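You operate a simulated robot arm through the tools that you are given. There is no shell and no other tool. Be economical: measure what you need, move in short steps, check, and stop when the job is done.

You are at the controls of a simulated robot arm. One attempt, no reset.

## Task
Take the white corked butt and leave it in the fr tagtray. Take the trap cup and put it on top of the yellow pack. Put the red club tag on the low shelf of the belt table. Take the tall grey cup and leave it on the front of the belt table. Take the mixing stick and put it on the green rubber mat. Take the beads bottle and leave it on the large blue aluminium putter head. Any order will do. Set down upright: tall grey cup, beads bottle.
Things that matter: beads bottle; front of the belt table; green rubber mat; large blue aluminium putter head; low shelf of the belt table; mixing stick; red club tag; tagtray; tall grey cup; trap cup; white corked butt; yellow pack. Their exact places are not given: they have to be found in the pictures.

Only the result counts: the job must be done as asked and must still hold three seconds after the hand-in. Knocking over, shifting, dropping, spilling or breaking anything else fails it.

## Robot
A 7-joint arm with a three-finger gripper on a trunk, on a base that drives. Base frame: it is fixed to the floor where the robot stands at the start and does not move with it; the origin is under the middle of the robot, x ahead of it, y to its left, z up. Units: mm, degrees, N and s.
With the tool pointing down near the work surface it reaches from about 100 to 840 mm from the robot's upright axis, wherever it stands. Its first joint turns from -166.0 to 166.0 degrees. Places, roughly: beads bottle [-3750, 4500, 1000]; front of the belt table (12x60 cm) [-3620, 2780, 900]; green rubber mat (18x54 cm) [-1520, 6060, 940]; large blue aluminium putter head [-3500, 4500, 1000]; low shelf of the belt table [-3800, 2700, 200]; mixing stick (2x2x14 cm) [-2000, 2600, 1000]; red club tag [-3500, 1500, 1000]; tagtray (20x31 cm) [-1520, 540, 920]; tall grey cup (8x8x17 cm) [-3500, 2100, 900]; trap cup (7x7x7 cm) [600, 1100, 900]; white corked butt (3x3x33 cm) [500, -200, 700]; yellow pack [-4000, 2000, 1000]. Payload 2.94 kg.
Tool frame: the origin (TCP) lies between the finger pads and is the grasp point; the fingertips stand 30 mm ahead of it; z points along the fingers, y is the line along which they close. Largest opening 132 mm; the body of the gripper starts 107 mm behind the TCP.
Orientation is that of the tool frame in the base frame, as a unit quaternion [x, y, z, w]. With the fingers straight down and closing along the base's y, the tool's x points along the base's -x, its y along +y and its z along -z.

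## Interface
- The arm moves only by the tool drive_tool. Its argument "motion" is a list of rows, each an object (a shift or turn left out is 0, a gripper value left out holds the last) with "slide": the shift along the tool's x, y, z in units of 400 mm (1.0 is 400 mm), a list of three; "turn": the turn, a rotation vector about the tool's x, y, z in units of 120 degrees (1.0 is 120 degrees), a list of three; "fingers": the opening, from 0 (shut) to 1 (fully open). In form: [{"slide": [dx, dy, dz], "turn": [rx, ry, rz], "fingers": fingers}, ...]. A call has 1 to 20 rows; each row is the pose to reach, as a shift and turn from the pose commanded when the call began, along the tool's axes at that moment. A call with a number of a shift or a turn outside -1 to 1 is refused whole. Rows are played at 5 a second. More than 50 mm and 8.6 degrees between two rows, or a gripper value outside its range, and nothing of the call is played. Where a pose cannot be reached the arm comes as near as it can. A force on the tool above 40 N (or 10 N above the force at the start of the call, whichever is more), or a blocked arm, ends the call early, and 0.2 s more pass. Each finger halts on what it meets, pressing with about 43 N; the grip force reading is that of the motor and also rises with nothing between the fingers. The clock runs only during rows and for 0.2 s after the last one: add rows that repeat a pose to give the fingers time. The reply holds the time, the measured pose of the TCP, the force on the tool along the base axes, the opening and the grip force, in the units named above and with some noise, with the torque about the TCP (base axes, N m) and any sound that the robot's microphone picked up.
- Cameras (640 x 400 px; columns grow to the right, rows downward): "scene" is now at [29.6, 205.6, 1736.3]; the picture's right is [0.28, -0.96, 0.00], its down [-0.84, -0.24, -0.48] and it looks along [0.47, 0.13, -0.87] (base axes); focal length 253 px, centre (320, 200). "wrist" rides on the gripper at [72, 3, -144] in the tool frame; the picture's right is [-0.04, 1.00, 0.00], its down [-0.88, -0.04, -0.48] and it looks along [-0.48, -0.02, 0.88] (tool axes); focal length 256 px, centre (320, 200).
- capture(camera): a new picture of that camera. It takes no simulated time.
- lift_body(by): slides the trunk up (or, below 0, down) by that many mm; the arm and the scene camera ride with it, the base frame stays. It gives what a move gives, with no picture.
- drive_base(legs): drives the robot by 1 to 6 legs, each [ahead, left, turn to the left] in mm, mm and degrees, along the robot's own axes; the way and the turn of a leg run together, so that a leg with both is an arc; at most 1500 mm and 180 degrees a leg. The arm and the cameras ride along, it lands a little off, and it stops where it bumps. It gives what a move gives.
- turn_head(pan, tilt): turns the head with the scene camera to pan (to the left, within 143 degrees either way) and tilt (down, from -29 to 69), counted from straight ahead of the robot. It gives what a move gives.
- pixel_to_xyz(camera, pixels): for up to 12 pixels [column, row] of the newest picture of that camera ("zoom" is the newest enlarged one), the place [x, y, z] in the base frame of the surface seen there, good to about 3 mm, but the place of the scene camera against the robot may be out by one fixed shift of up to 12 mm in any direction. It takes no simulated time.
- close_up(camera, box): a new picture of the part [left, top, right, bottom] of that camera's present view, enlarged. It takes no simulated time.
- sign_off(): hands the job in; it is judged then, once.

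Keep the steps short. Do not move on a guess: measure, check each grasp and each placing, and mend mistakes. In all there are 124 turns and 126 pictures (those below and enlarged ones count). Leave the gripper open and the arm clear of the work at the hand-in unless told otherwise, and finish with a single line.

The tools are called after "Request:" as a command line: name --argument value ..., lists and objects as JSON in quotes. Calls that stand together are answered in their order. drive_tool: Moves the arm, as the interface text tells. Its arguments: {"type":"object","properties":{"motion":{"type":"array"}},"required":["motion"]} The other tools are called the same way: lift_body (by) slides the trunk up or down; drive_base (legs) drives the base; turn_head (pan, tilt) turns the head that bears the scene camera; capture (camera) takes a picture; pixel_to_xyz (camera, pixels) gives the place of the surface under pixels of a picture; close_up (camera, box) takes an enlarged picture of a part of a camera's view; sign_off () hands the job in.

At the start:

```text
clock: 0.0
tcp_pos: [313.5, 353.7, 1240.9]
tcp_rot: [0.0, 1.0, 0.0, 0.0]
force: [0.2, -0.2, 0.2]
wrist_torque: [-0.04, -0.01, -0.01]
width: 131.9
gripper_force: 0.1
trunk travel left (down, up): [-250.0, 290.0]
robot x, y, heading: [-3.5, 5.3, -0.2]
head pan, tilt: [16.2, 61.0]
```

scene: 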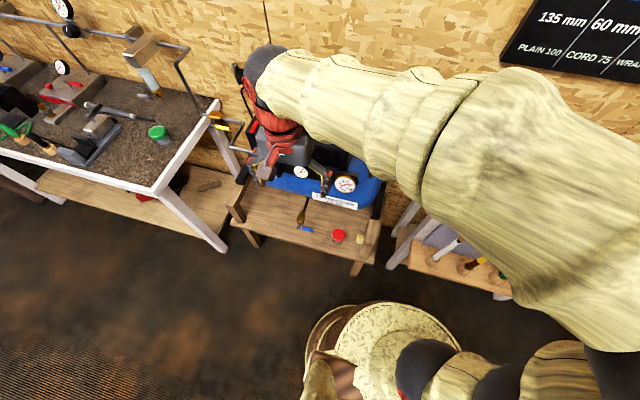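
wrist: 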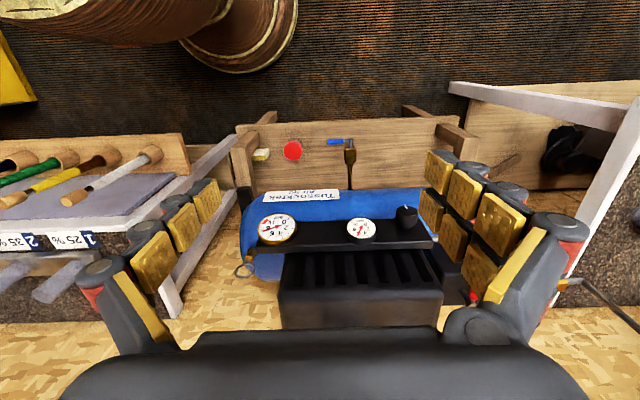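

I see a bench on the left and a rack of butts on the right. I'll look around with the head first, starting at the right rack.

Request:
turn_head --pan -25 --tilt 50

Request:
capture --camera "scene"

Request:
turn_head --pan 60 --tilt 40

Request:
capture --camera "scene"

Request:
turn_head --pan 120 --tilt 20

Request:
capture --camera "scene"

```text
clock: 1.1
tcp_pos: [314.0, 353.0, 1241.2]
tcp_rot: [0.0, 1.0, 0.0, 0.0]
force: [-0.5, 0.2, 0.6]
wrist_torque: [-0.02, 0.01, 0.03]
width: 131.8
gripper_force: 0.0
trunk travel left (down, up): [-250.0, 290.0]
robot x, y, heading: [-2.2, -0.9, -0.1]
head pan, tilt: [-25.0, 50.0]
```

```text
123 pictures are left
```

scene: 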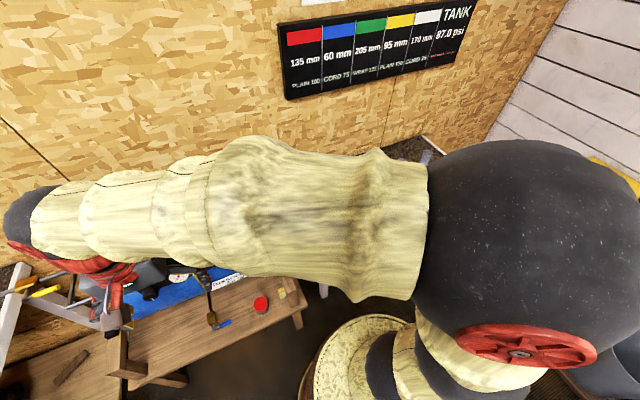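

```text
clock: 2.7
tcp_pos: [313.5, 353.9, 1241.1]
tcp_rot: [0.0, 1.0, 0.0, -0.001]
force: [-0.4, 0.0, 0.3]
wrist_torque: [0.0, -0.02, 0.0]
width: 132.2
gripper_force: 0.1
trunk travel left (down, up): [-250.0, 290.0]
robot x, y, heading: [-2.0, 0.1, 0.0]
head pan, tilt: [60.0, 40.0]
```

```text
122 pictures are left
```

scene: 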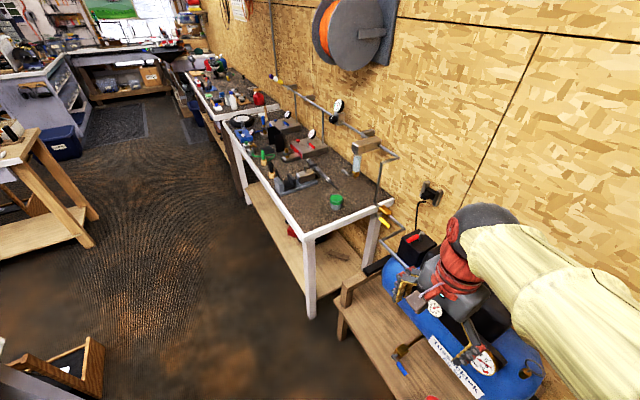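

```text
clock: 4.0
tcp_pos: [312.8, 354.1, 1241.1]
tcp_rot: [-0.001, 1.0, 0.0, 0.001]
force: [-0.4, -1.0, 0.7]
wrist_torque: [-0.02, 0.01, 0.02]
width: 131.9
gripper_force: 0.0
trunk travel left (down, up): [-250.0, 290.0]
robot x, y, heading: [-0.9, -4.5, 0.2]
head pan, tilt: [120.0, 20.0]
```

```text
121 pictures are left
```

scene: 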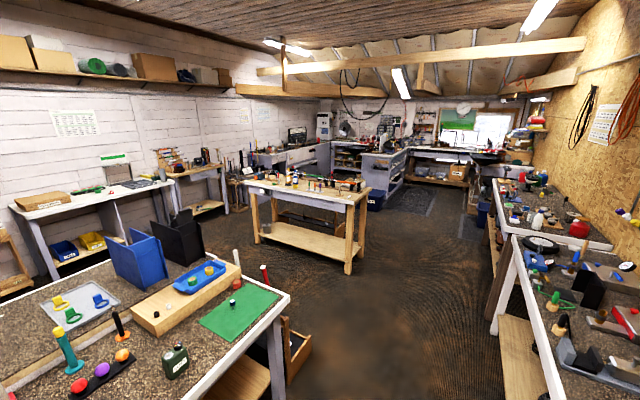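

Let me zoom on the rack with the wrist camera and measure it.

Request:
close_up --camera "wrist" --box '[0, 90, 260, 330]'

Request:
pixel_to_xyz --camera "wrist" --pixels '[[152, 153], [110, 176], [68, 200], [5, 203], [105, 155], [60, 160], [30, 240], [150, 200], [293, 150], [170, 140]]'

```text
1.67 times, centred on (130, 210) of wrist
```

zoom: 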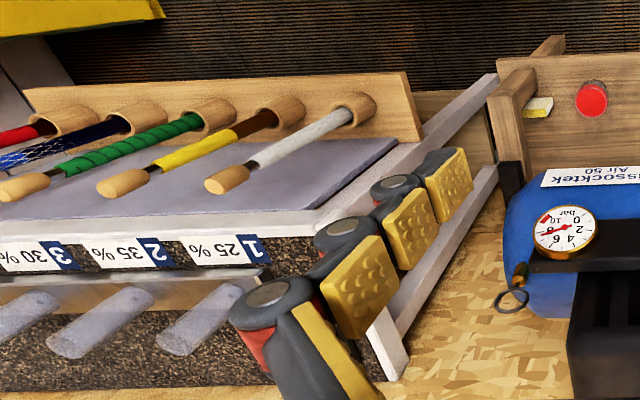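

```text
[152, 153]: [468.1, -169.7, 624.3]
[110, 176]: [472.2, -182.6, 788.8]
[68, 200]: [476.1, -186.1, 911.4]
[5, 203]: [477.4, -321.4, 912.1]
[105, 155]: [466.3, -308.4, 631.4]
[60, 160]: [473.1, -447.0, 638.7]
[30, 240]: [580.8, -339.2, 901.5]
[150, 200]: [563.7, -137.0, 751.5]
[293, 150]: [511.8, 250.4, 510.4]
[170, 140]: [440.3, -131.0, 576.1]
```

The white butt stands upright at about (473,-184), top at z≈912, in a wooden socket. I'll back the base up by 250 mm so that a horizontal tool fits, then tip the tool to point along +x.

Request:
drive_base --legs '[[-250, 0, 0]]'

Request:
drive_tool --motion '[{"turn": [0, -0.07, 0]}, {"turn": [0, -0.14, 0]}, {"turn": [0, -0.21, 0]}, {"turn": [0, -0.28, 0]}, {"turn": [0, -0.35, 0]}, {"turn": [0, -0.42, 0]}, {"turn": [0, -0.49, 0]}, {"turn": [0, -0.56, 0]}, {"turn": [0, -0.63, 0]}, {"turn": [0, -0.7, 0]}, {"turn": [0, -0.75, 0]}, {"turn": [0, -0.75, 0]}]'

Request:
turn_head --pan 0 --tilt 45

Request:
capture --camera "scene"

```text
clock: 5.8
tcp_pos: [61.0, 353.5, 1240.2]
tcp_rot: [0.0, 1.0, 0.0, 0.001]
force: [-0.2, 0.1, 0.1]
wrist_torque: [0.03, -0.06, 0.01]
width: 131.9
gripper_force: 0.0
trunk travel left (down, up): [-250.0, 290.0]
robot x, y, heading: [-250.9, 1.4, 0.0]
head pan, tilt: [120.0, 20.0]
```

```text
clock: 8.4
tcp_pos: [66.9, 351.2, 1258.4]
tcp_rot: [0.021, 0.706, 0.008, 0.708]
force: [0.3, -0.3, 0.5]
wrist_torque: [-0.01, 0.01, 0.0]
width: 132.0
gripper_force: 0.0
trunk travel left (down, up): [-250.0, 290.0]
robot x, y, heading: [-255.6, 2.4, 0.2]
head pan, tilt: [120.0, 20.0]
```

```text
clock: 10.4
tcp_pos: [66.5, 349.0, 1252.0]
tcp_rot: [0.017, 0.706, 0.004, 0.708]
force: [0.3, 0.3, -0.4]
wrist_torque: [0.01, 0.01, 0.0]
width: 131.8
gripper_force: 0.1
trunk travel left (down, up): [-250.0, 290.0]
robot x, y, heading: [-251.2, -1.9, -0.0]
head pan, tilt: [0.0, 45.0]
```

```text
119 pictures are left
```

scene: 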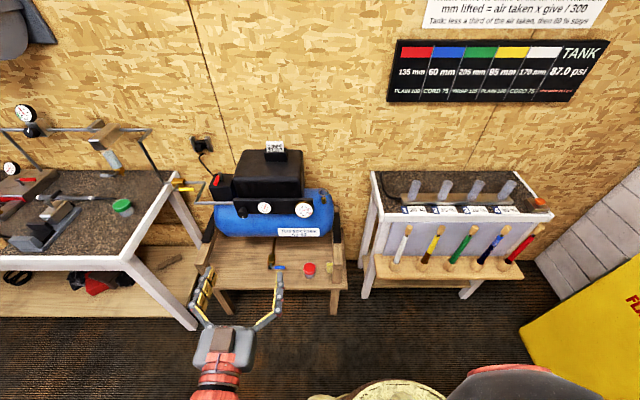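

The view is clear: the white butt stands at pixel (403,240). I'll measure it and the rack around it.

Request:
pixel_to_xyz --camera "scene" --pixels '[[407, 229], [403, 243], [397, 258], [438, 230], [400, 200], [400, 225], [380, 270], [125, 207], [120, 215]]'

Request:
close_up --camera "scene" --box '[360, 160, 560, 300]'

Request:
close_up --camera "scene" --box '[0, 130, 200, 290]'

```text
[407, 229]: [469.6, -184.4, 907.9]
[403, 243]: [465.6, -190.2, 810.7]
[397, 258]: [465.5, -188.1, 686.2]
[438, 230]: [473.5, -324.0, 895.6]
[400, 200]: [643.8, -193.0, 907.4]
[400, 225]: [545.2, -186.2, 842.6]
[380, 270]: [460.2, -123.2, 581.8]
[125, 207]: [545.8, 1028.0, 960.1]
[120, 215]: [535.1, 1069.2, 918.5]
```

```text
2.86 times, centred on (460, 230) of scene
```

zoom: 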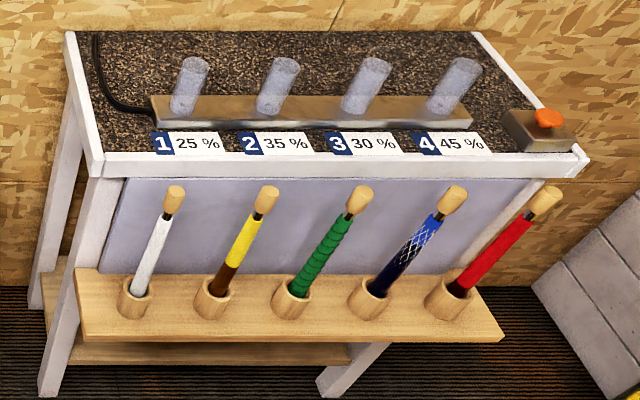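

```text
2.50 times, centred on (100, 210) of scene
```

zoom: 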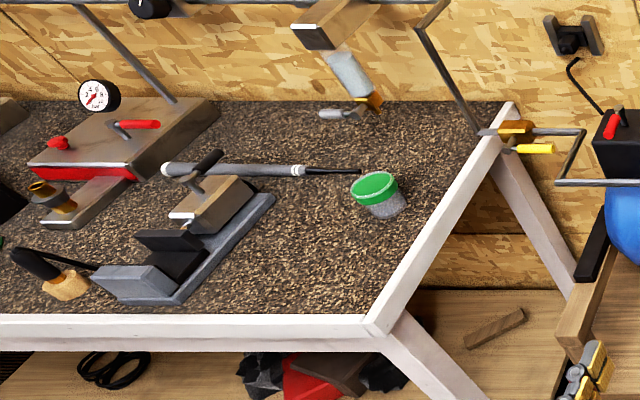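

I'll move in two halves to a pre-grasp at about (380,-186,800), fingers narrowed to about 80 mm.

Request:
drive_tool --motion '[{"slide": [0.0706, -0.0836, 0.049], "fingers": 0.6}, {"slide": [0.1412, -0.1672, 0.098]}, {"slide": [0.2118, -0.2508, 0.147]}, {"slide": [0.2825, -0.3345, 0.196]}, {"slide": [0.353, -0.418, 0.245]}, {"slide": [0.4237, -0.5017, 0.294]}, {"slide": [0.494, -0.585, 0.343]}, {"slide": [0.565, -0.669, 0.3925]}, {"slide": [0.565, -0.669, 0.3925]}]'

Request:
drive_tool --motion '[{"slide": [0.0706, -0.0836, 0.049]}, {"slide": [0.1412, -0.1672, 0.098]}, {"slide": [0.2118, -0.2508, 0.147]}, {"slide": [0.2825, -0.3345, 0.196]}, {"slide": [0.353, -0.418, 0.245]}, {"slide": [0.4237, -0.5017, 0.294]}, {"slide": [0.494, -0.585, 0.343]}, {"slide": [0.565, -0.669, 0.3925]}, {"slide": [0.565, -0.669, 0.3925]}]'

Request:
capture --camera "wrist"

Request:
capture --camera "scene"

```text
clock: 12.4
tcp_pos: [222.7, 103.8, 1048.7]
tcp_rot: [-0.005, 0.712, -0.009, 0.702]
force: [0.5, 0.3, -0.2]
wrist_torque: [0.02, 0.03, -0.02]
width: 79.3
gripper_force: 0.1
out of reach, approached as far as the arm can: row 7, 8, 9
trunk travel left (down, up): [-250.0, 290.0]
robot x, y, heading: [-251.2, -2.2, -0.2]
head pan, tilt: [0.0, 45.0]
```

```text
clock: 14.4
tcp_pos: [414.4, 7.6, 826.0]
tcp_rot: [0.02, 0.712, -0.082, 0.697]
force: [-0.5, -0.3, -0.3]
wrist_torque: [-0.03, 0.0, 0.02]
width: 79.4
gripper_force: 0.1
out of reach, approached as far as the arm can: row 1, 2, 3, 4, 5, 6, 7, 8, 9
trunk travel left (down, up): [-250.0, 290.0]
robot x, y, heading: [-251.1, 0.4, 0.1]
head pan, tilt: [0.0, 45.0]
```

```text
116 pictures are left
```

wrist: 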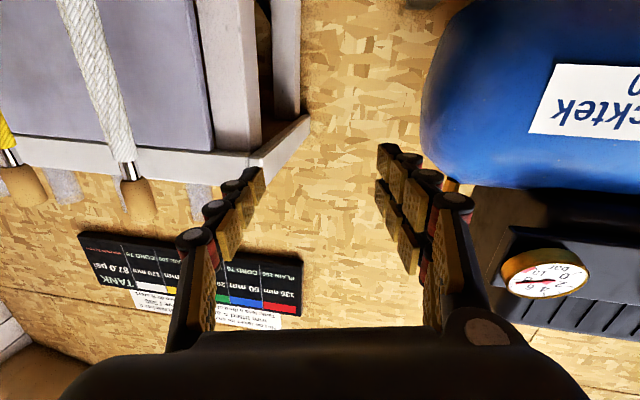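

```text
115 pictures are left
```

scene: 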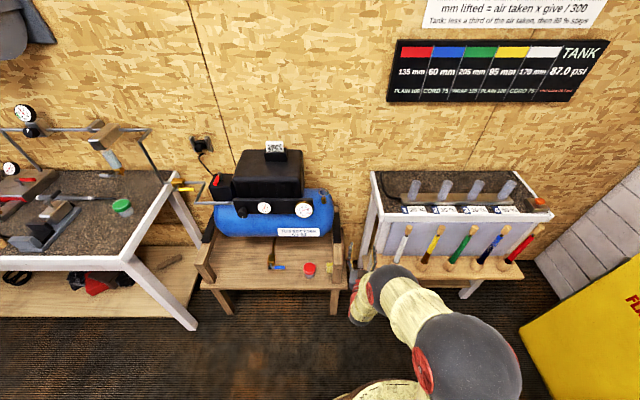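

The arm hit its reach limit sideways at y≈8, so I'll shift the base instead: back 80, right 194.

Request:
drive_base --legs '[[-80, 0, 0], [0, -194, 0]]'

Request:
drive_tool --motion '[{"slide": [0, 0, 0]}, {"slide": [0, 0, 0]}]'

Request:
capture --camera "wrist"

```text
clock: 16.6
tcp_pos: [334.3, -185.3, 827.9]
tcp_rot: [0.022, 0.711, -0.084, 0.697]
force: [0.1, 0.2, -0.5]
wrist_torque: [-0.03, 0.03, -0.01]
width: 79.4
gripper_force: 0.0
trunk travel left (down, up): [-250.0, 290.0]
robot x, y, heading: [-333.7, -193.7, 0.2]
head pan, tilt: [0.0, 45.0]
```

```text
clock: 17.2
tcp_pos: [333.3, -186.0, 827.6]
tcp_rot: [0.022, 0.711, -0.083, 0.697]
force: [-0.6, -0.7, 0.1]
wrist_torque: [-0.02, 0.02, -0.02]
width: 79.1
gripper_force: 0.0
trunk travel left (down, up): [-250.0, 290.0]
robot x, y, heading: [-332.8, -194.3, 0.2]
head pan, tilt: [0.0, 45.0]
```

```text
114 pictures are left
```

wrist: 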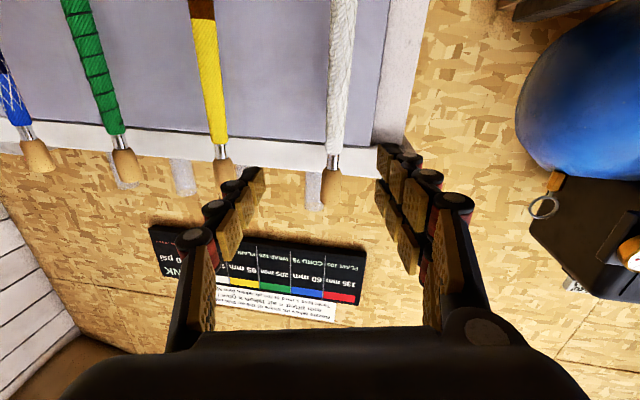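

The tool is level and rolled about 5°. I'll fix the roll, advance to (474,-186,800), then close.

Request:
drive_tool --motion '[{"slide": [0.015, 0.0145, 0.087], "turn": [0, 0, 0.042]}, {"slide": [0.03, 0.029, 0.174], "turn": [0, 0, 0.042]}, {"slide": [0.046, 0.0435, 0.262], "turn": [0, 0, 0.042]}, {"slide": [0.061, 0.058, 0.349], "turn": [0, 0, 0.042]}, {"slide": [0.061, 0.058, 0.349], "turn": [0, 0, 0.042]}]'

Request:
capture --camera "wrist"

```text
clock: 18.4
tcp_pos: [474.7, -185.6, 799.2]
tcp_rot: [0.053, 0.711, -0.052, 0.699]
force: [-0.2, 0.3, -1.1]
wrist_torque: [-0.08, -0.12, 0.01]
width: 79.0
gripper_force: 0.1
out of reach, approached as far as the arm can: row 1, 2, 3
trunk travel left (down, up): [-250.0, 290.0]
robot x, y, heading: [-334.3, -193.0, 0.2]
head pan, tilt: [0.0, 45.0]
```

```text
113 pictures are left
```

wrist: 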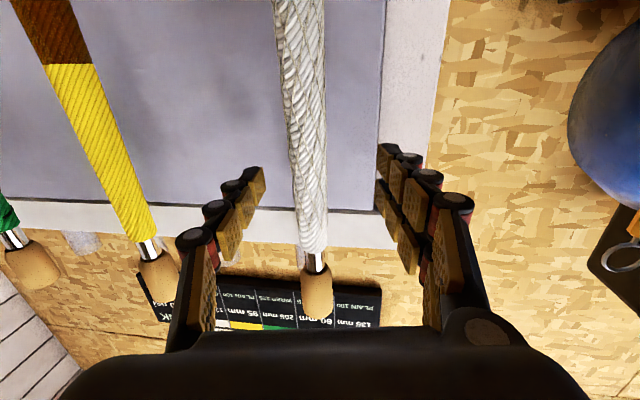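

The butt is between the fingers. Close, then lift 40 mm first to check.

Request:
drive_tool --motion '[{"fingers": 0.0}, {"fingers": 0.0}, {"fingers": 0.0}, {"fingers": 0.0}, {"fingers": 0.0}, {"slide": [-0.05, 0, 0]}, {"slide": [-0.1, 0, 0]}, {"slide": [-0.1, 0, 0]}]'

Request:
capture --camera "wrist"

```text
clock: 20.2
tcp_pos: [474.6, -185.0, 839.3]
tcp_rot: [0.052, 0.71, -0.052, 0.7]
force: [0.2, -0.3, -1.4]
wrist_torque: [-0.01, 0.01, -0.02]
width: 19.2
gripper_force: 43.4
trunk travel left (down, up): [-250.0, 290.0]
robot x, y, heading: [-333.2, -196.4, 0.3]
head pan, tilt: [0.0, 45.0]
```

```text
112 pictures are left
```

wrist: 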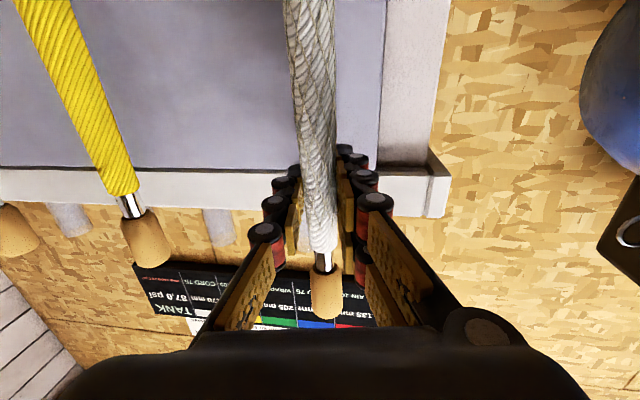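

Held (width 19, 40 mm up). Lift another 100 mm, then back the base away 250 mm.

Request:
drive_tool --motion '[{"slide": [-0.1, 0, 0]}, {"slide": [-0.2, 0, 0]}, {"slide": [-0.3, 0, 0]}, {"slide": [-0.3, 0, 0]}]'

Request:
drive_base --legs '[[-250, 0, 0]]'

Request:
turn_head --pan 140 --tilt 35

Request:
capture --camera "scene"

Request:
turn_head --pan -140 --tilt 35

Request:
capture --camera "scene"

```text
clock: 21.2
tcp_pos: [476.0, -187.3, 960.5]
tcp_rot: [0.052, 0.71, -0.052, 0.7]
force: [-0.6, -0.2, -1.2]
wrist_torque: [-0.01, 0.04, 0.01]
width: 19.3
gripper_force: 43.0
trunk travel left (down, up): [-250.0, 290.0]
robot x, y, heading: [-332.5, -193.2, -0.1]
head pan, tilt: [0.0, 45.0]
```

```text
clock: 23.1
tcp_pos: [224.1, -188.6, 959.2]
tcp_rot: [0.054, 0.71, -0.054, 0.7]
force: [-0.1, -0.3, -1.7]
wrist_torque: [0.04, 0.03, 0.0]
width: 18.6
gripper_force: 42.4
trunk travel left (down, up): [-250.0, 290.0]
robot x, y, heading: [-584.5, -196.6, 0.0]
head pan, tilt: [0.0, 45.0]
```

```text
clock: 25.3
tcp_pos: [224.3, -188.8, 958.9]
tcp_rot: [0.053, 0.71, -0.053, 0.7]
force: [-0.7, -0.4, -0.7]
wrist_torque: [0.0, -0.01, 0.01]
width: 18.5
gripper_force: 42.7
trunk travel left (down, up): [-250.0, 290.0]
robot x, y, heading: [-583.8, -193.3, -0.2]
head pan, tilt: [140.0, 35.0]
```

```text
111 pictures are left
```

scene: 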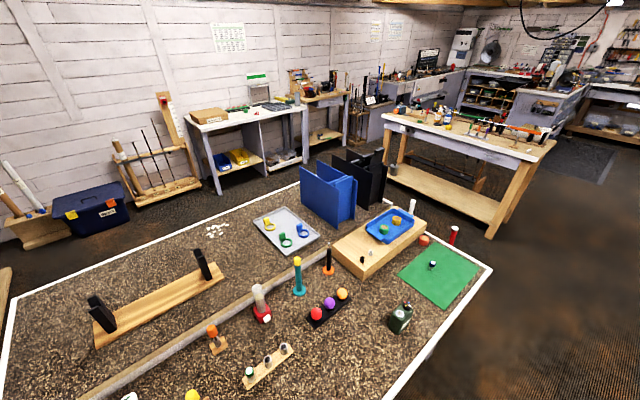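

```text
clock: 29.1
tcp_pos: [223.7, -188.1, 960.7]
tcp_rot: [0.053, 0.71, -0.053, 0.7]
force: [0.6, 0.0, -0.8]
wrist_torque: [-0.01, -0.01, 0.01]
width: 18.7
gripper_force: 43.0
trunk travel left (down, up): [-250.0, 290.0]
robot x, y, heading: [-581.2, -197.2, 0.1]
head pan, tilt: [-140.0, 35.0]
```

```text
110 pictures are left
```

scene: 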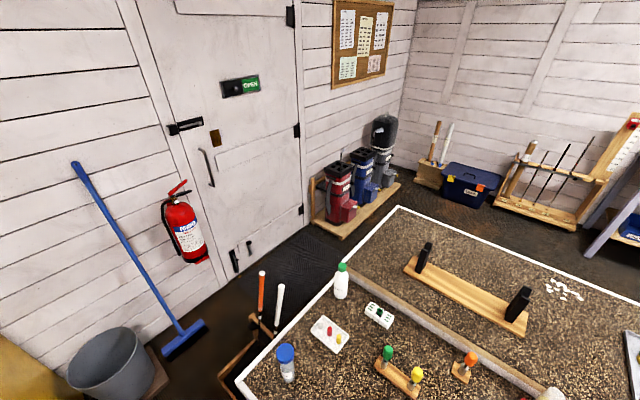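

Two tray candidates: the grey one with ring tags and the blue one on the plank. I'll look again and measure both.

Request:
turn_head --pan 140 --tilt 35

Request:
close_up --camera "scene" --box '[230, 160, 500, 330]'

Request:
capture --camera "scene"

Request:
pixel_to_xyz --camera "scene" --pixels '[[252, 213], [286, 208], [320, 236], [282, 256], [285, 230], [400, 209], [364, 226], [383, 242], [413, 226], [350, 240], [440, 275], [380, 165]]'

```text
clock: 33.0
tcp_pos: [225.0, -188.1, 958.9]
tcp_rot: [0.054, 0.71, -0.054, 0.7]
force: [-0.1, 0.5, -1.8]
wrist_torque: [0.0, -0.04, -0.02]
width: 18.7
gripper_force: 43.1
trunk travel left (down, up): [-250.0, 290.0]
robot x, y, heading: [-585.3, -195.8, -0.2]
head pan, tilt: [140.0, 35.0]
```

```text
2.35 times, centred on (365, 245) of scene
```

zoom: 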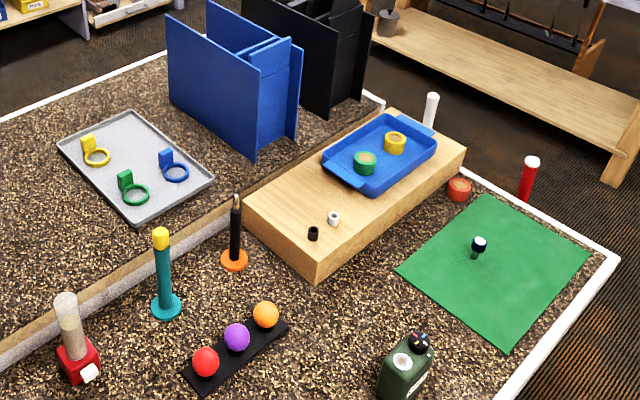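

```text
108 pictures are left
```

scene: 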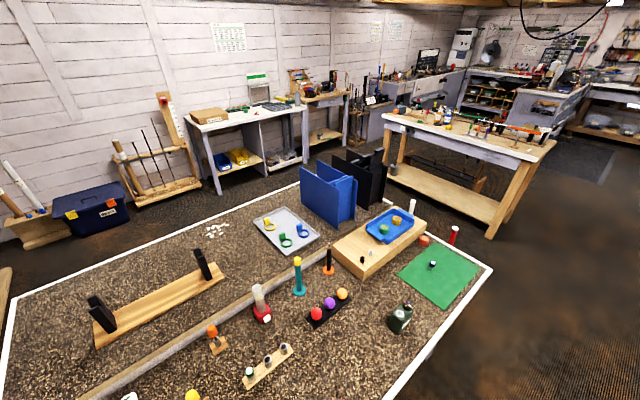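

```text
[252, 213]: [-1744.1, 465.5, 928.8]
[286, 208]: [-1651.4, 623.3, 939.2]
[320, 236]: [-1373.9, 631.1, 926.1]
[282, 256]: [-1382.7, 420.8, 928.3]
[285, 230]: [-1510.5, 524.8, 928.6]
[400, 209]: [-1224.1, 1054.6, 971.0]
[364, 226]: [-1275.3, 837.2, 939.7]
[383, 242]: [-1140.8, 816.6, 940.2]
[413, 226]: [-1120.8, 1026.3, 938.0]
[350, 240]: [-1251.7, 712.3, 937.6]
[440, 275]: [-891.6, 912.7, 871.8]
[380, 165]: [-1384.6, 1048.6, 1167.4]
```

The grey tray matches (≈31 cm along x, centred (-1520,535)). I need the table outline and the free space in the tray.

Request:
pixel_to_xyz --camera "scene" --pixels '[[491, 268], [440, 338], [400, 390], [298, 184], [20, 285], [8, 360], [268, 225], [286, 241], [302, 231], [305, 212], [262, 235], [330, 205]]'

Request:
close_up --camera "scene" --box '[240, 190, 340, 270]'

Request:
pixel_to_xyz --camera "zoom" --pixels '[[70, 150], [290, 120], [500, 290], [270, 410], [185, 230], [290, 300], [300, 340], [400, 235], [420, 270], [300, 180], [410, 360], [180, 180]]'

```text
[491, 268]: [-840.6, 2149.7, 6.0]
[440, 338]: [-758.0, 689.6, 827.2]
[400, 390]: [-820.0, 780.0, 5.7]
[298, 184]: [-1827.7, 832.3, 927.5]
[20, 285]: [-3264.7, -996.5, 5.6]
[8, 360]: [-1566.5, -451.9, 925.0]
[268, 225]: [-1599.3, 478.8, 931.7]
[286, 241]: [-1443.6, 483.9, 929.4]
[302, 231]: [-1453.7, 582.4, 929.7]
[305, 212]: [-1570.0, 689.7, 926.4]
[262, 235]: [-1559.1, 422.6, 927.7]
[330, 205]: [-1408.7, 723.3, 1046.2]
```

```text
5.00 times, centred on (290, 230) of scene
```

zoom: 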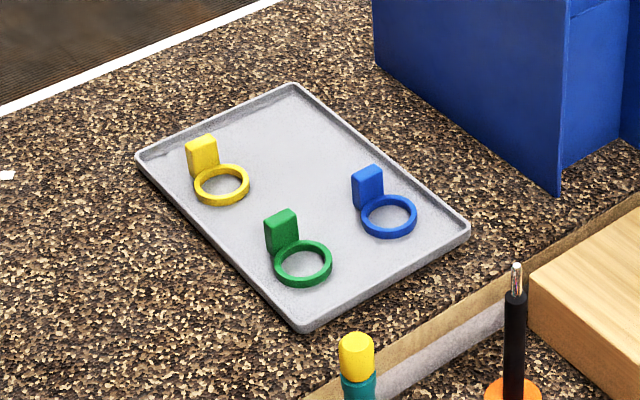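

```text
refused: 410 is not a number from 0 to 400
```

Request:
pixel_to_xyz --camera "zoom" --pixels '[[140, 158], [292, 88], [466, 232], [303, 328], [222, 196], [200, 155], [302, 265], [282, 230], [390, 218], [367, 185], [300, 180], [350, 290]]'

Request:
capture --camera "wrist"

```text
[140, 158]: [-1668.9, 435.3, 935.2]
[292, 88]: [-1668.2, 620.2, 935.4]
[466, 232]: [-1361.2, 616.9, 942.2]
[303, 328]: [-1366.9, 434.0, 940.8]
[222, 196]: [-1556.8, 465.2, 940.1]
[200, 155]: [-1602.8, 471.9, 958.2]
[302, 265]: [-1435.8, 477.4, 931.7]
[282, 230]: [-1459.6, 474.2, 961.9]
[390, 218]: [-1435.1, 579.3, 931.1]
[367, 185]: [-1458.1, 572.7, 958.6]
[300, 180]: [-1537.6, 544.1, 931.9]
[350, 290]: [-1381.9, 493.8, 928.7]
```

```text
106 pictures are left
```

wrist: 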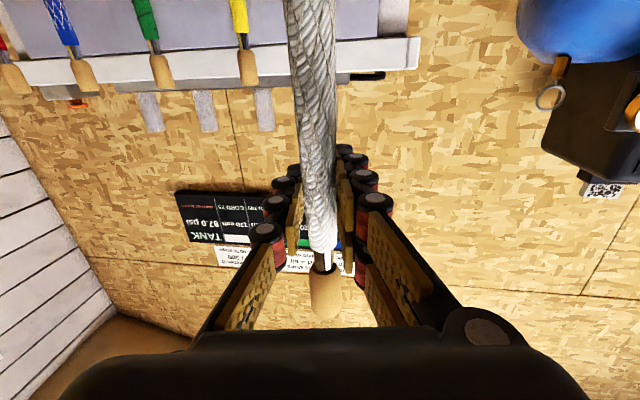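

The lane between tags runs along x at y≈527 (tray floor z≈930, rim ≈938). The tray must be reached from the table's far side (x<-1830). I'll fold the arm back and pitch the tool down so that the butt lies level.

Request:
drive_tool --motion '[{"slide": [-0.02, 0, -0.06], "turn": [0, 0.068, 0]}, {"slide": [-0.04, 0, -0.12], "turn": [0, 0.136, 0]}, {"slide": [-0.06, 0, -0.18], "turn": [0, 0.204, 0]}, {"slide": [-0.08, 0, -0.24], "turn": [0, 0.272, 0]}, {"slide": [-0.1, 0, -0.3], "turn": [0, 0.34, 0]}, {"slide": [-0.12, 0, -0.36], "turn": [0, 0.408, 0]}, {"slide": [-0.14, 0, -0.42], "turn": [0, 0.476, 0]}, {"slide": [-0.16, 0, -0.48], "turn": [0, 0.544, 0]}, {"slide": [-0.18, 0, -0.54], "turn": [0, 0.612, 0]}, {"slide": [-0.2, 0, -0.6], "turn": [0, 0.68, 0]}, {"slide": [-0.22, 0, -0.64], "turn": [0, 0.748, 0]}, {"slide": [-0.22, 0, -0.64], "turn": [0, 0.748, 0]}]'

Request:
capture --camera "wrist"

Request:
turn_head --pan 100 --tilt 45

Request:
capture --camera "scene"

```text
clock: 35.6
tcp_pos: [-28.2, -149.9, 1051.6]
tcp_rot: [0.076, 0.997, 0.0, -0.005]
force: [0.0, -0.3, -1.5]
wrist_torque: [-0.01, -0.09, -0.01]
width: 18.3
gripper_force: 42.5
trunk travel left (down, up): [-250.0, 290.0]
robot x, y, heading: [-587.9, -191.5, -0.3]
head pan, tilt: [140.0, 35.0]
```

```text
105 pictures are left
```

wrist: 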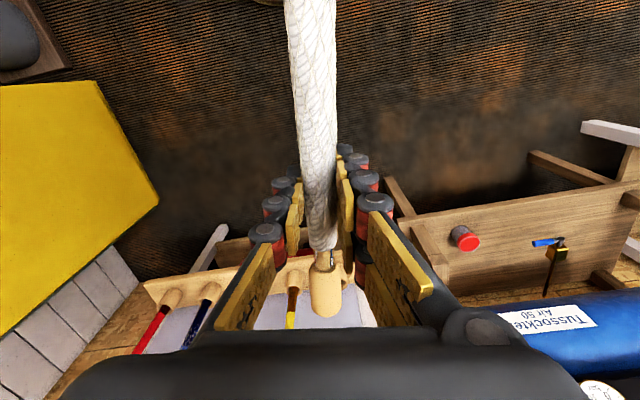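

```text
clock: 36.7
tcp_pos: [-27.1, -149.4, 1050.7]
tcp_rot: [0.076, 0.997, -0.001, -0.004]
force: [0.5, -0.2, -2.1]
wrist_torque: [-0.01, -0.08, -0.03]
width: 18.4
gripper_force: 43.4
trunk travel left (down, up): [-250.0, 290.0]
robot x, y, heading: [-585.2, -196.0, -0.4]
head pan, tilt: [100.0, 45.0]
```

```text
104 pictures are left
```

scene: 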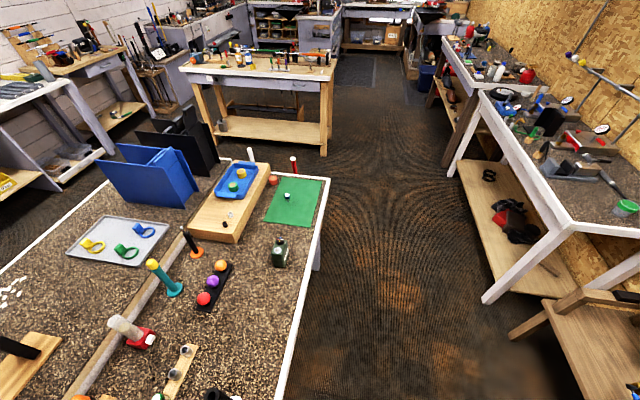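

Measure floor obstacles around the north end of the table.

Request:
pixel_to_xyz --camera "scene" --pixels '[[323, 153], [222, 148], [300, 170], [210, 150], [252, 155], [295, 160], [150, 130], [65, 185], [107, 152], [330, 190], [488, 300], [320, 180]]'

Request:
close_up --camera "scene" --box '[130, 40, 350, 190]'

```text
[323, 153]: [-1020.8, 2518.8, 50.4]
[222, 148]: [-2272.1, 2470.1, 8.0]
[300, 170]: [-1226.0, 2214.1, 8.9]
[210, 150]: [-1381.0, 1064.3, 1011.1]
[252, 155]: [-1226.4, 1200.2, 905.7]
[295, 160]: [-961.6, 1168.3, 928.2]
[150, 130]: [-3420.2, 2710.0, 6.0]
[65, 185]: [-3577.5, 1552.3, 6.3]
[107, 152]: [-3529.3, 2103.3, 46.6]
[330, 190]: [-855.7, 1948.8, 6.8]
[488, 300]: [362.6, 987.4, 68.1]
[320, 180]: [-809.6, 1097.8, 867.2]
```

```text
2.67 times, centred on (240, 115) of scene
```

zoom: 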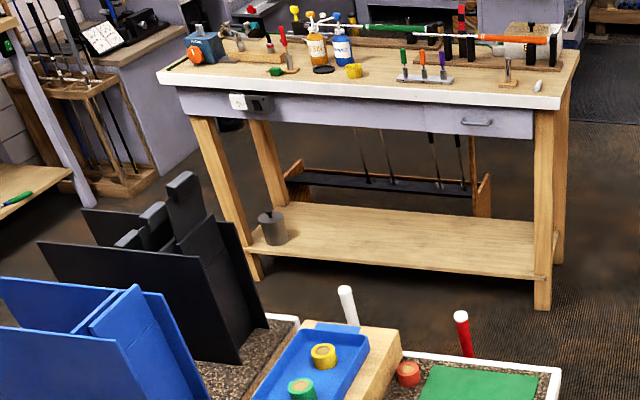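

The route is open: up the corridor at x≈-420, west along y≈1880, then south at x≈-2600. Driving it now with the heading kept at 0.

Request:
drive_base --legs '[[165, 0, 0.4], [0, 1500, 0], [0, 575, 0], [-1500, 0, 0], [-680, 0, 0]]'

Request:
turn_head --pan -60 --tilt 35

Request:
capture --camera "scene"

Request:
turn_head --pan 130 --tilt 25

Request:
capture --camera "scene"

```text
clock: 58.7
tcp_pos: [-2047.2, 1993.4, 1052.0]
tcp_rot: [0.071, 0.997, 0.0, -0.004]
force: [0.2, -0.3, -2.1]
wrist_torque: [0.0, -0.11, -0.01]
width: 18.6
gripper_force: 43.1
trunk travel left (down, up): [-250.0, 290.0]
robot x, y, heading: [-2603.9, 1939.8, 0.5]
head pan, tilt: [100.0, 45.0]
```

```text
clock: 61.2
tcp_pos: [-2047.2, 1993.2, 1051.1]
tcp_rot: [0.071, 0.997, 0.001, -0.004]
force: [-0.2, 0.6, -1.8]
wrist_torque: [-0.02, -0.11, 0.01]
width: 18.4
gripper_force: 43.6
trunk travel left (down, up): [-250.0, 290.0]
robot x, y, heading: [-2605.1, 1937.1, 0.5]
head pan, tilt: [-60.0, 35.0]
```

```text
102 pictures are left
```

scene: 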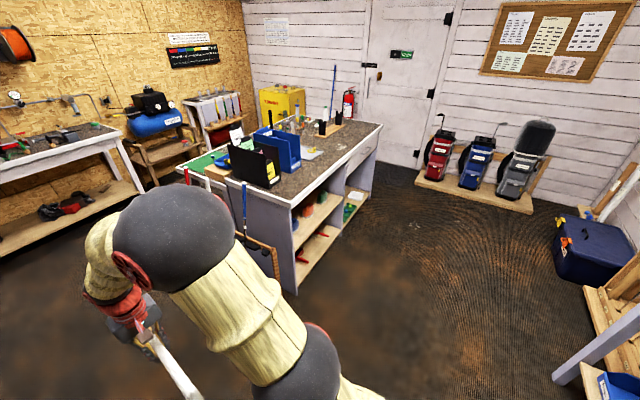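

```text
clock: 64.0
tcp_pos: [-2047.3, 1993.4, 1051.4]
tcp_rot: [0.07, 0.998, 0.0, -0.004]
force: [0.3, 0.7, -1.1]
wrist_torque: [0.0, -0.11, 0.02]
width: 18.5
gripper_force: 42.6
trunk travel left (down, up): [-250.0, 290.0]
robot x, y, heading: [-2603.0, 1943.8, 0.5]
head pan, tilt: [130.0, 25.0]
```

```text
101 pictures are left
```

scene: 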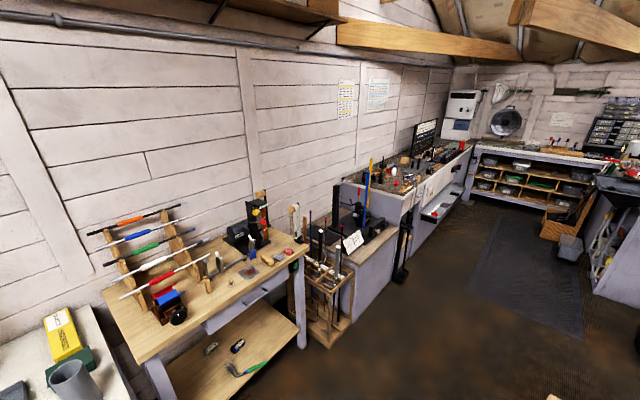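

Now south to y≈475, then look at the tray from the west.

Request:
drive_base --legs '[[0, -1465, -0.5]]'

Request:
turn_head --pan 25 --tilt 35

Request:
capture --camera "scene"

```text
clock: 71.2
tcp_pos: [-2030.1, 551.1, 1051.2]
tcp_rot: [0.066, 0.998, 0.0, -0.004]
force: [-0.7, 0.2, -1.2]
wrist_torque: [0.0, -0.1, 0.0]
width: 18.7
gripper_force: 42.7
trunk travel left (down, up): [-250.0, 290.0]
robot x, y, heading: [-2585.8, 500.2, 1.1]
head pan, tilt: [130.0, 25.0]
```

```text
clock: 73.0
tcp_pos: [-2029.3, 551.7, 1050.4]
tcp_rot: [0.066, 0.998, 0.001, -0.004]
force: [0.4, -0.2, -2.2]
wrist_torque: [-0.04, -0.04, -0.01]
width: 18.3
gripper_force: 42.7
trunk travel left (down, up): [-250.0, 290.0]
robot x, y, heading: [-2584.7, 496.9, 1.0]
head pan, tilt: [25.0, 35.0]
```

```text
100 pictures are left
```

scene: 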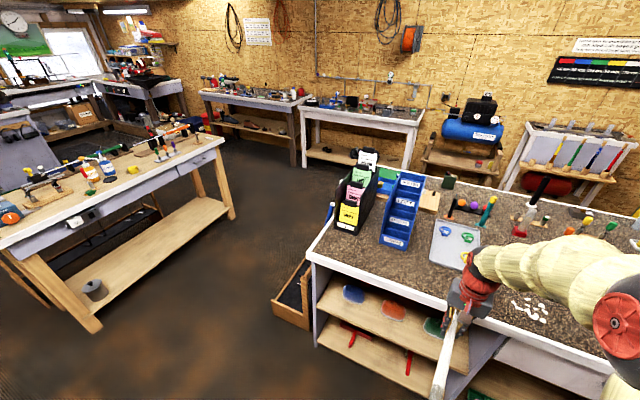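

The tray and the lane are visible. I'll drive 390 mm forward (arm at z≈1050 passes over the tray), then check with the wrist camera.

Request:
drive_base --legs '[[390, -32, -1]]'

Request:
capture --camera "wrist"

Request:
capture --camera "scene"

```text
clock: 75.5
tcp_pos: [-1634.2, 519.3, 1050.6]
tcp_rot: [0.071, 0.997, 0.0, -0.006]
force: [0.1, 0.6, -1.2]
wrist_torque: [-0.04, -0.11, -0.02]
width: 18.4
gripper_force: 43.1
trunk travel left (down, up): [-250.0, 290.0]
robot x, y, heading: [-2189.6, 466.9, 0.6]
head pan, tilt: [25.0, 35.0]
```

```text
99 pictures are left
```

wrist: 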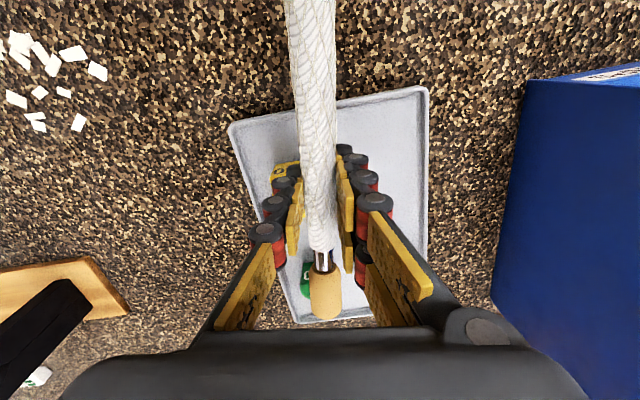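

```text
98 pictures are left
```

scene: 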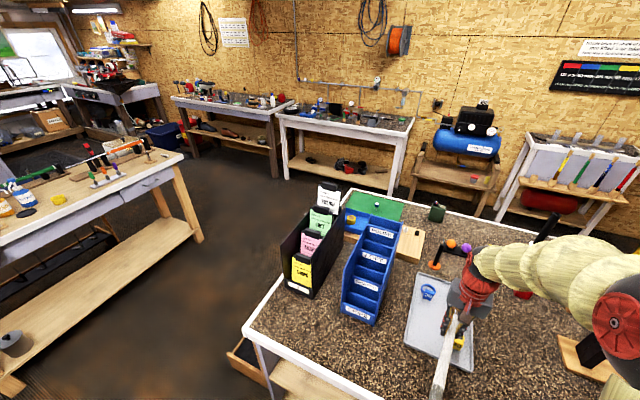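

I'll move to above (-1466,527), z≈990, and measure the tray with the wrist camera.

Request:
drive_tool --motion '[{"slide": [-0.1, 0.02, 0.0]}, {"slide": [-0.2, 0.04, 0.0]}, {"slide": [-0.3, 0.06, 0.0]}, {"slide": [-0.4125, 0.0795, 0.0]}, {"slide": [-0.4125, 0.0795, 0.1]}, {"slide": [-0.4125, 0.0795, 0.1]}]'

Request:
capture --camera "wrist"

Request:
capture --camera "scene"

Request:
pixel_to_xyz --camera "wrist" --pixels '[[330, 300], [318, 150], [315, 20]]'

```text
clock: 76.9
tcp_pos: [-1468.1, 530.6, 1008.1]
tcp_rot: [0.071, 0.997, 0.001, -0.005]
force: [0.7, 0.0, -1.4]
wrist_torque: [-0.02, -0.11, -0.02]
width: 18.4
gripper_force: 42.3
trunk travel left (down, up): [-250.0, 290.0]
robot x, y, heading: [-2190.1, 468.1, 0.5]
head pan, tilt: [25.0, 35.0]
```

```text
97 pictures are left
```

wrist: 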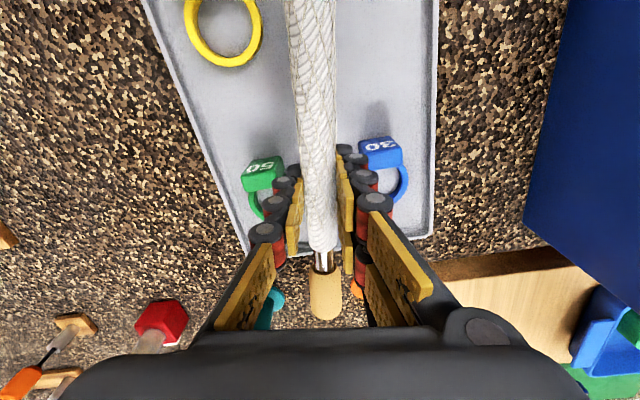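

```text
96 pictures are left
```

scene: 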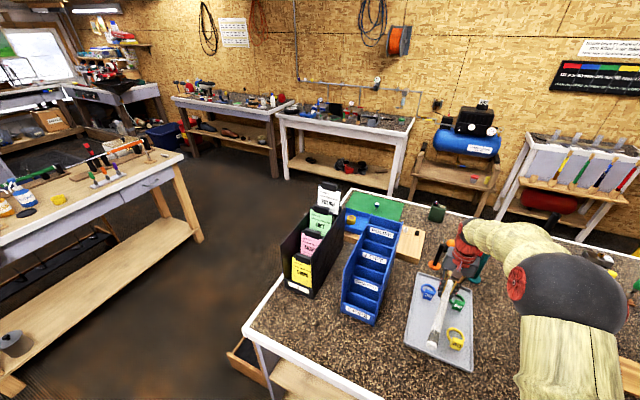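

```text
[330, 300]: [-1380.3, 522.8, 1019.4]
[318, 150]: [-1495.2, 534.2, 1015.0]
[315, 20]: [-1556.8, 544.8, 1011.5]
```

Request:
pixel_to_xyz --camera "wrist" --pixels '[[283, 170], [362, 147], [262, 172], [382, 150], [250, 130], [360, 80], [430, 120], [440, 20], [420, 232], [180, 90], [270, 200], [400, 170]]'

Request:
close_up --camera "wrist" --box '[200, 90, 460, 260]'

Request:
close_up --camera "scene" --box '[380, 230, 520, 390]'

```text
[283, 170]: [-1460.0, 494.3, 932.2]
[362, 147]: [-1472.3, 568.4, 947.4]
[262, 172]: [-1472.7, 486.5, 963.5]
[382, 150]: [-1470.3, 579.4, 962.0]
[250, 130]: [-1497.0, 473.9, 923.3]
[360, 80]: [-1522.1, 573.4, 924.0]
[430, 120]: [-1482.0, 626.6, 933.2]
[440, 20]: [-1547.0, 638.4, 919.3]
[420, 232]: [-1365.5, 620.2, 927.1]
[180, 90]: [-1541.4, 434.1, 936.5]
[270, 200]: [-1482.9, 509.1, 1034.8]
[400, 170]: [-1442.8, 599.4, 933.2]
```

```text
2.35 times, centred on (330, 175) of wrist
```

zoom: 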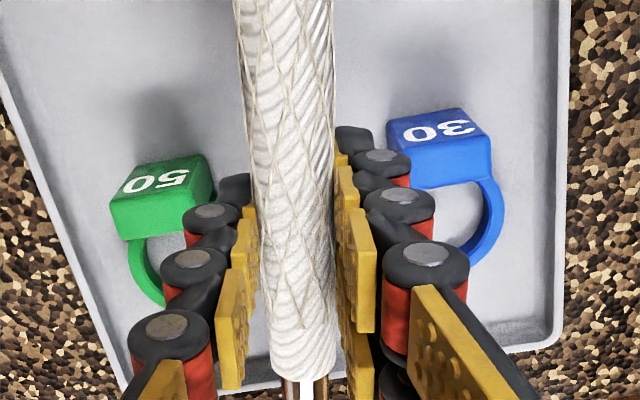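

```text
2.50 times, centred on (450, 310) of scene
```

zoom: 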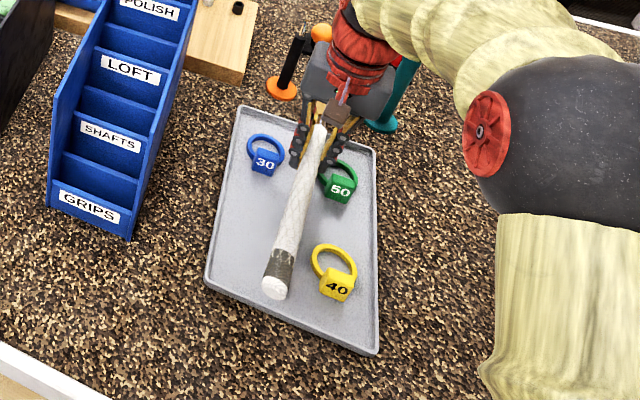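

The wrist camera gives tray floor z≈923, rim ≈934, tag uprights at y≤495 and y≥566, so the fingers fit in the lane centred on y 530. Lower by 52 mm, then open only to about 32 mm.

Request:
drive_tool --motion '[{"slide": [0, 0, 0.05]}, {"slide": [0, 0, 0.09]}, {"slide": [0, 0, 0.115]}, {"slide": [0, 0, 0.131]}, {"slide": [0, 0, 0.131]}]'

Request:
close_up --camera "scene" --box '[380, 230, 520, 390]'

Request:
close_up --camera "wrist" --box '[200, 90, 460, 260]'

```text
clock: 78.1
tcp_pos: [-1466.8, 529.4, 957.3]
tcp_rot: [0.071, 0.997, 0.0, -0.004]
force: [5.4, 0.9, 5.1]
wrist_torque: [0.14, 1.04, -0.12]
width: 18.7
gripper_force: 43.0
trunk travel left (down, up): [-250.0, 290.0]
robot x, y, heading: [-2188.1, 467.1, 0.3]
head pan, tilt: [25.0, 35.0]
```

```text
2.50 times, centred on (450, 310) of scene
```

zoom: 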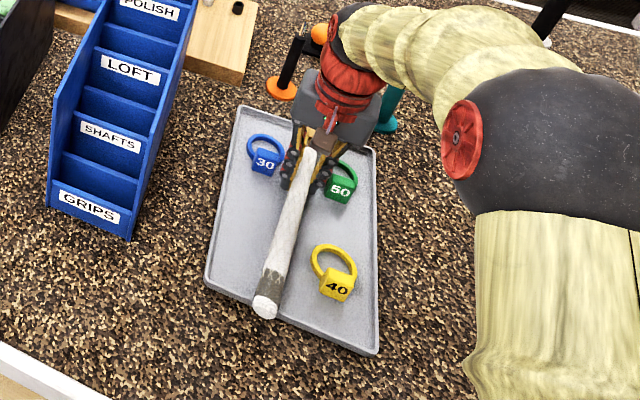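

```text
2.35 times, centred on (330, 175) of wrist
```

zoom: 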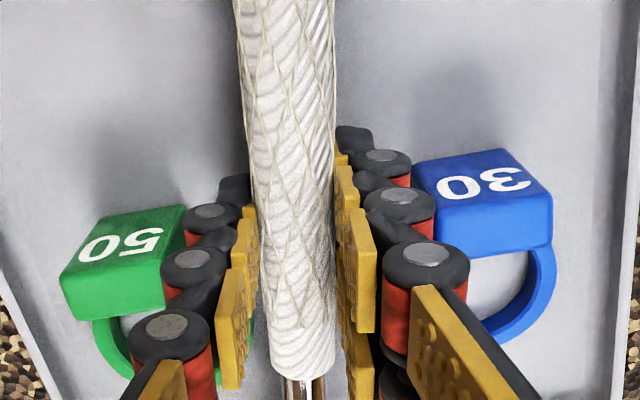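

The bottom end is touching the west rim. Open slightly (to ~26 mm) and look.

Request:
drive_tool --motion '[{"fingers": 0.17}, {"fingers": 0.2}, {"fingers": 0.2}, {"fingers": 0.2}]'

Request:
close_up --camera "scene" --box '[380, 230, 520, 390]'

Request:
close_up --camera "wrist" --box '[200, 90, 460, 330]'

```text
clock: 79.1
tcp_pos: [-1468.6, 530.4, 955.7]
tcp_rot: [0.07, 0.998, 0.001, -0.004]
force: [-0.5, -0.1, -0.7]
wrist_torque: [0.0, 0.02, -0.02]
width: 26.7
gripper_force: 0.5
trunk travel left (down, up): [-250.0, 290.0]
robot x, y, heading: [-2190.5, 470.6, 0.7]
head pan, tilt: [25.0, 35.0]
```

```text
2.50 times, centred on (450, 310) of scene
```

zoom: 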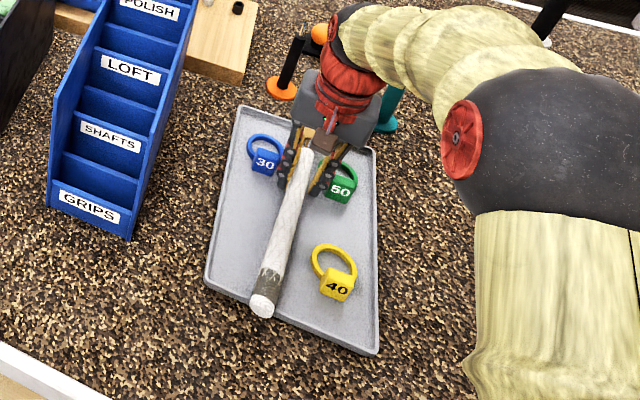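

```text
1.67 times, centred on (330, 210) of wrist
```

zoom: 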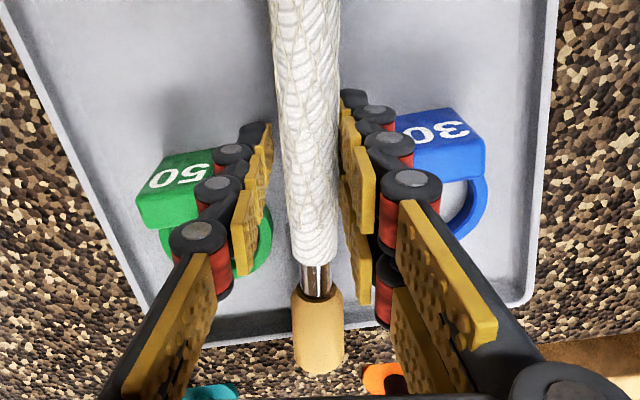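

It dropped onto the tray, tags unmoved. Raise straight up 120 mm.

Request:
drive_tool --motion '[{"slide": [0, 0, -0.04]}, {"slide": [0, 0, -0.1]}, {"slide": [0, 0, -0.2]}, {"slide": [0, 0, -0.3]}, {"slide": [0, 0, -0.3]}]'

Request:
capture --camera "wrist"

```text
clock: 80.3
tcp_pos: [-1465.6, 530.6, 1076.8]
tcp_rot: [0.07, 0.998, 0.0, -0.006]
force: [0.5, -0.9, 0.6]
wrist_torque: [0.01, -0.01, 0.0]
width: 26.3
gripper_force: 0.0
trunk travel left (down, up): [-250.0, 290.0]
robot x, y, heading: [-2191.6, 472.9, 0.7]
head pan, tilt: [25.0, 35.0]
```

```text
89 pictures are left
```

wrist: 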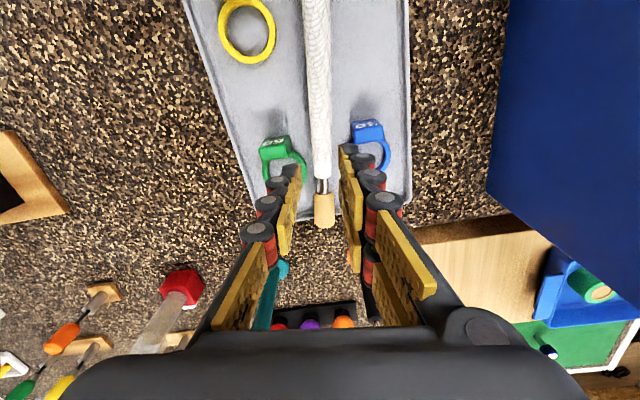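

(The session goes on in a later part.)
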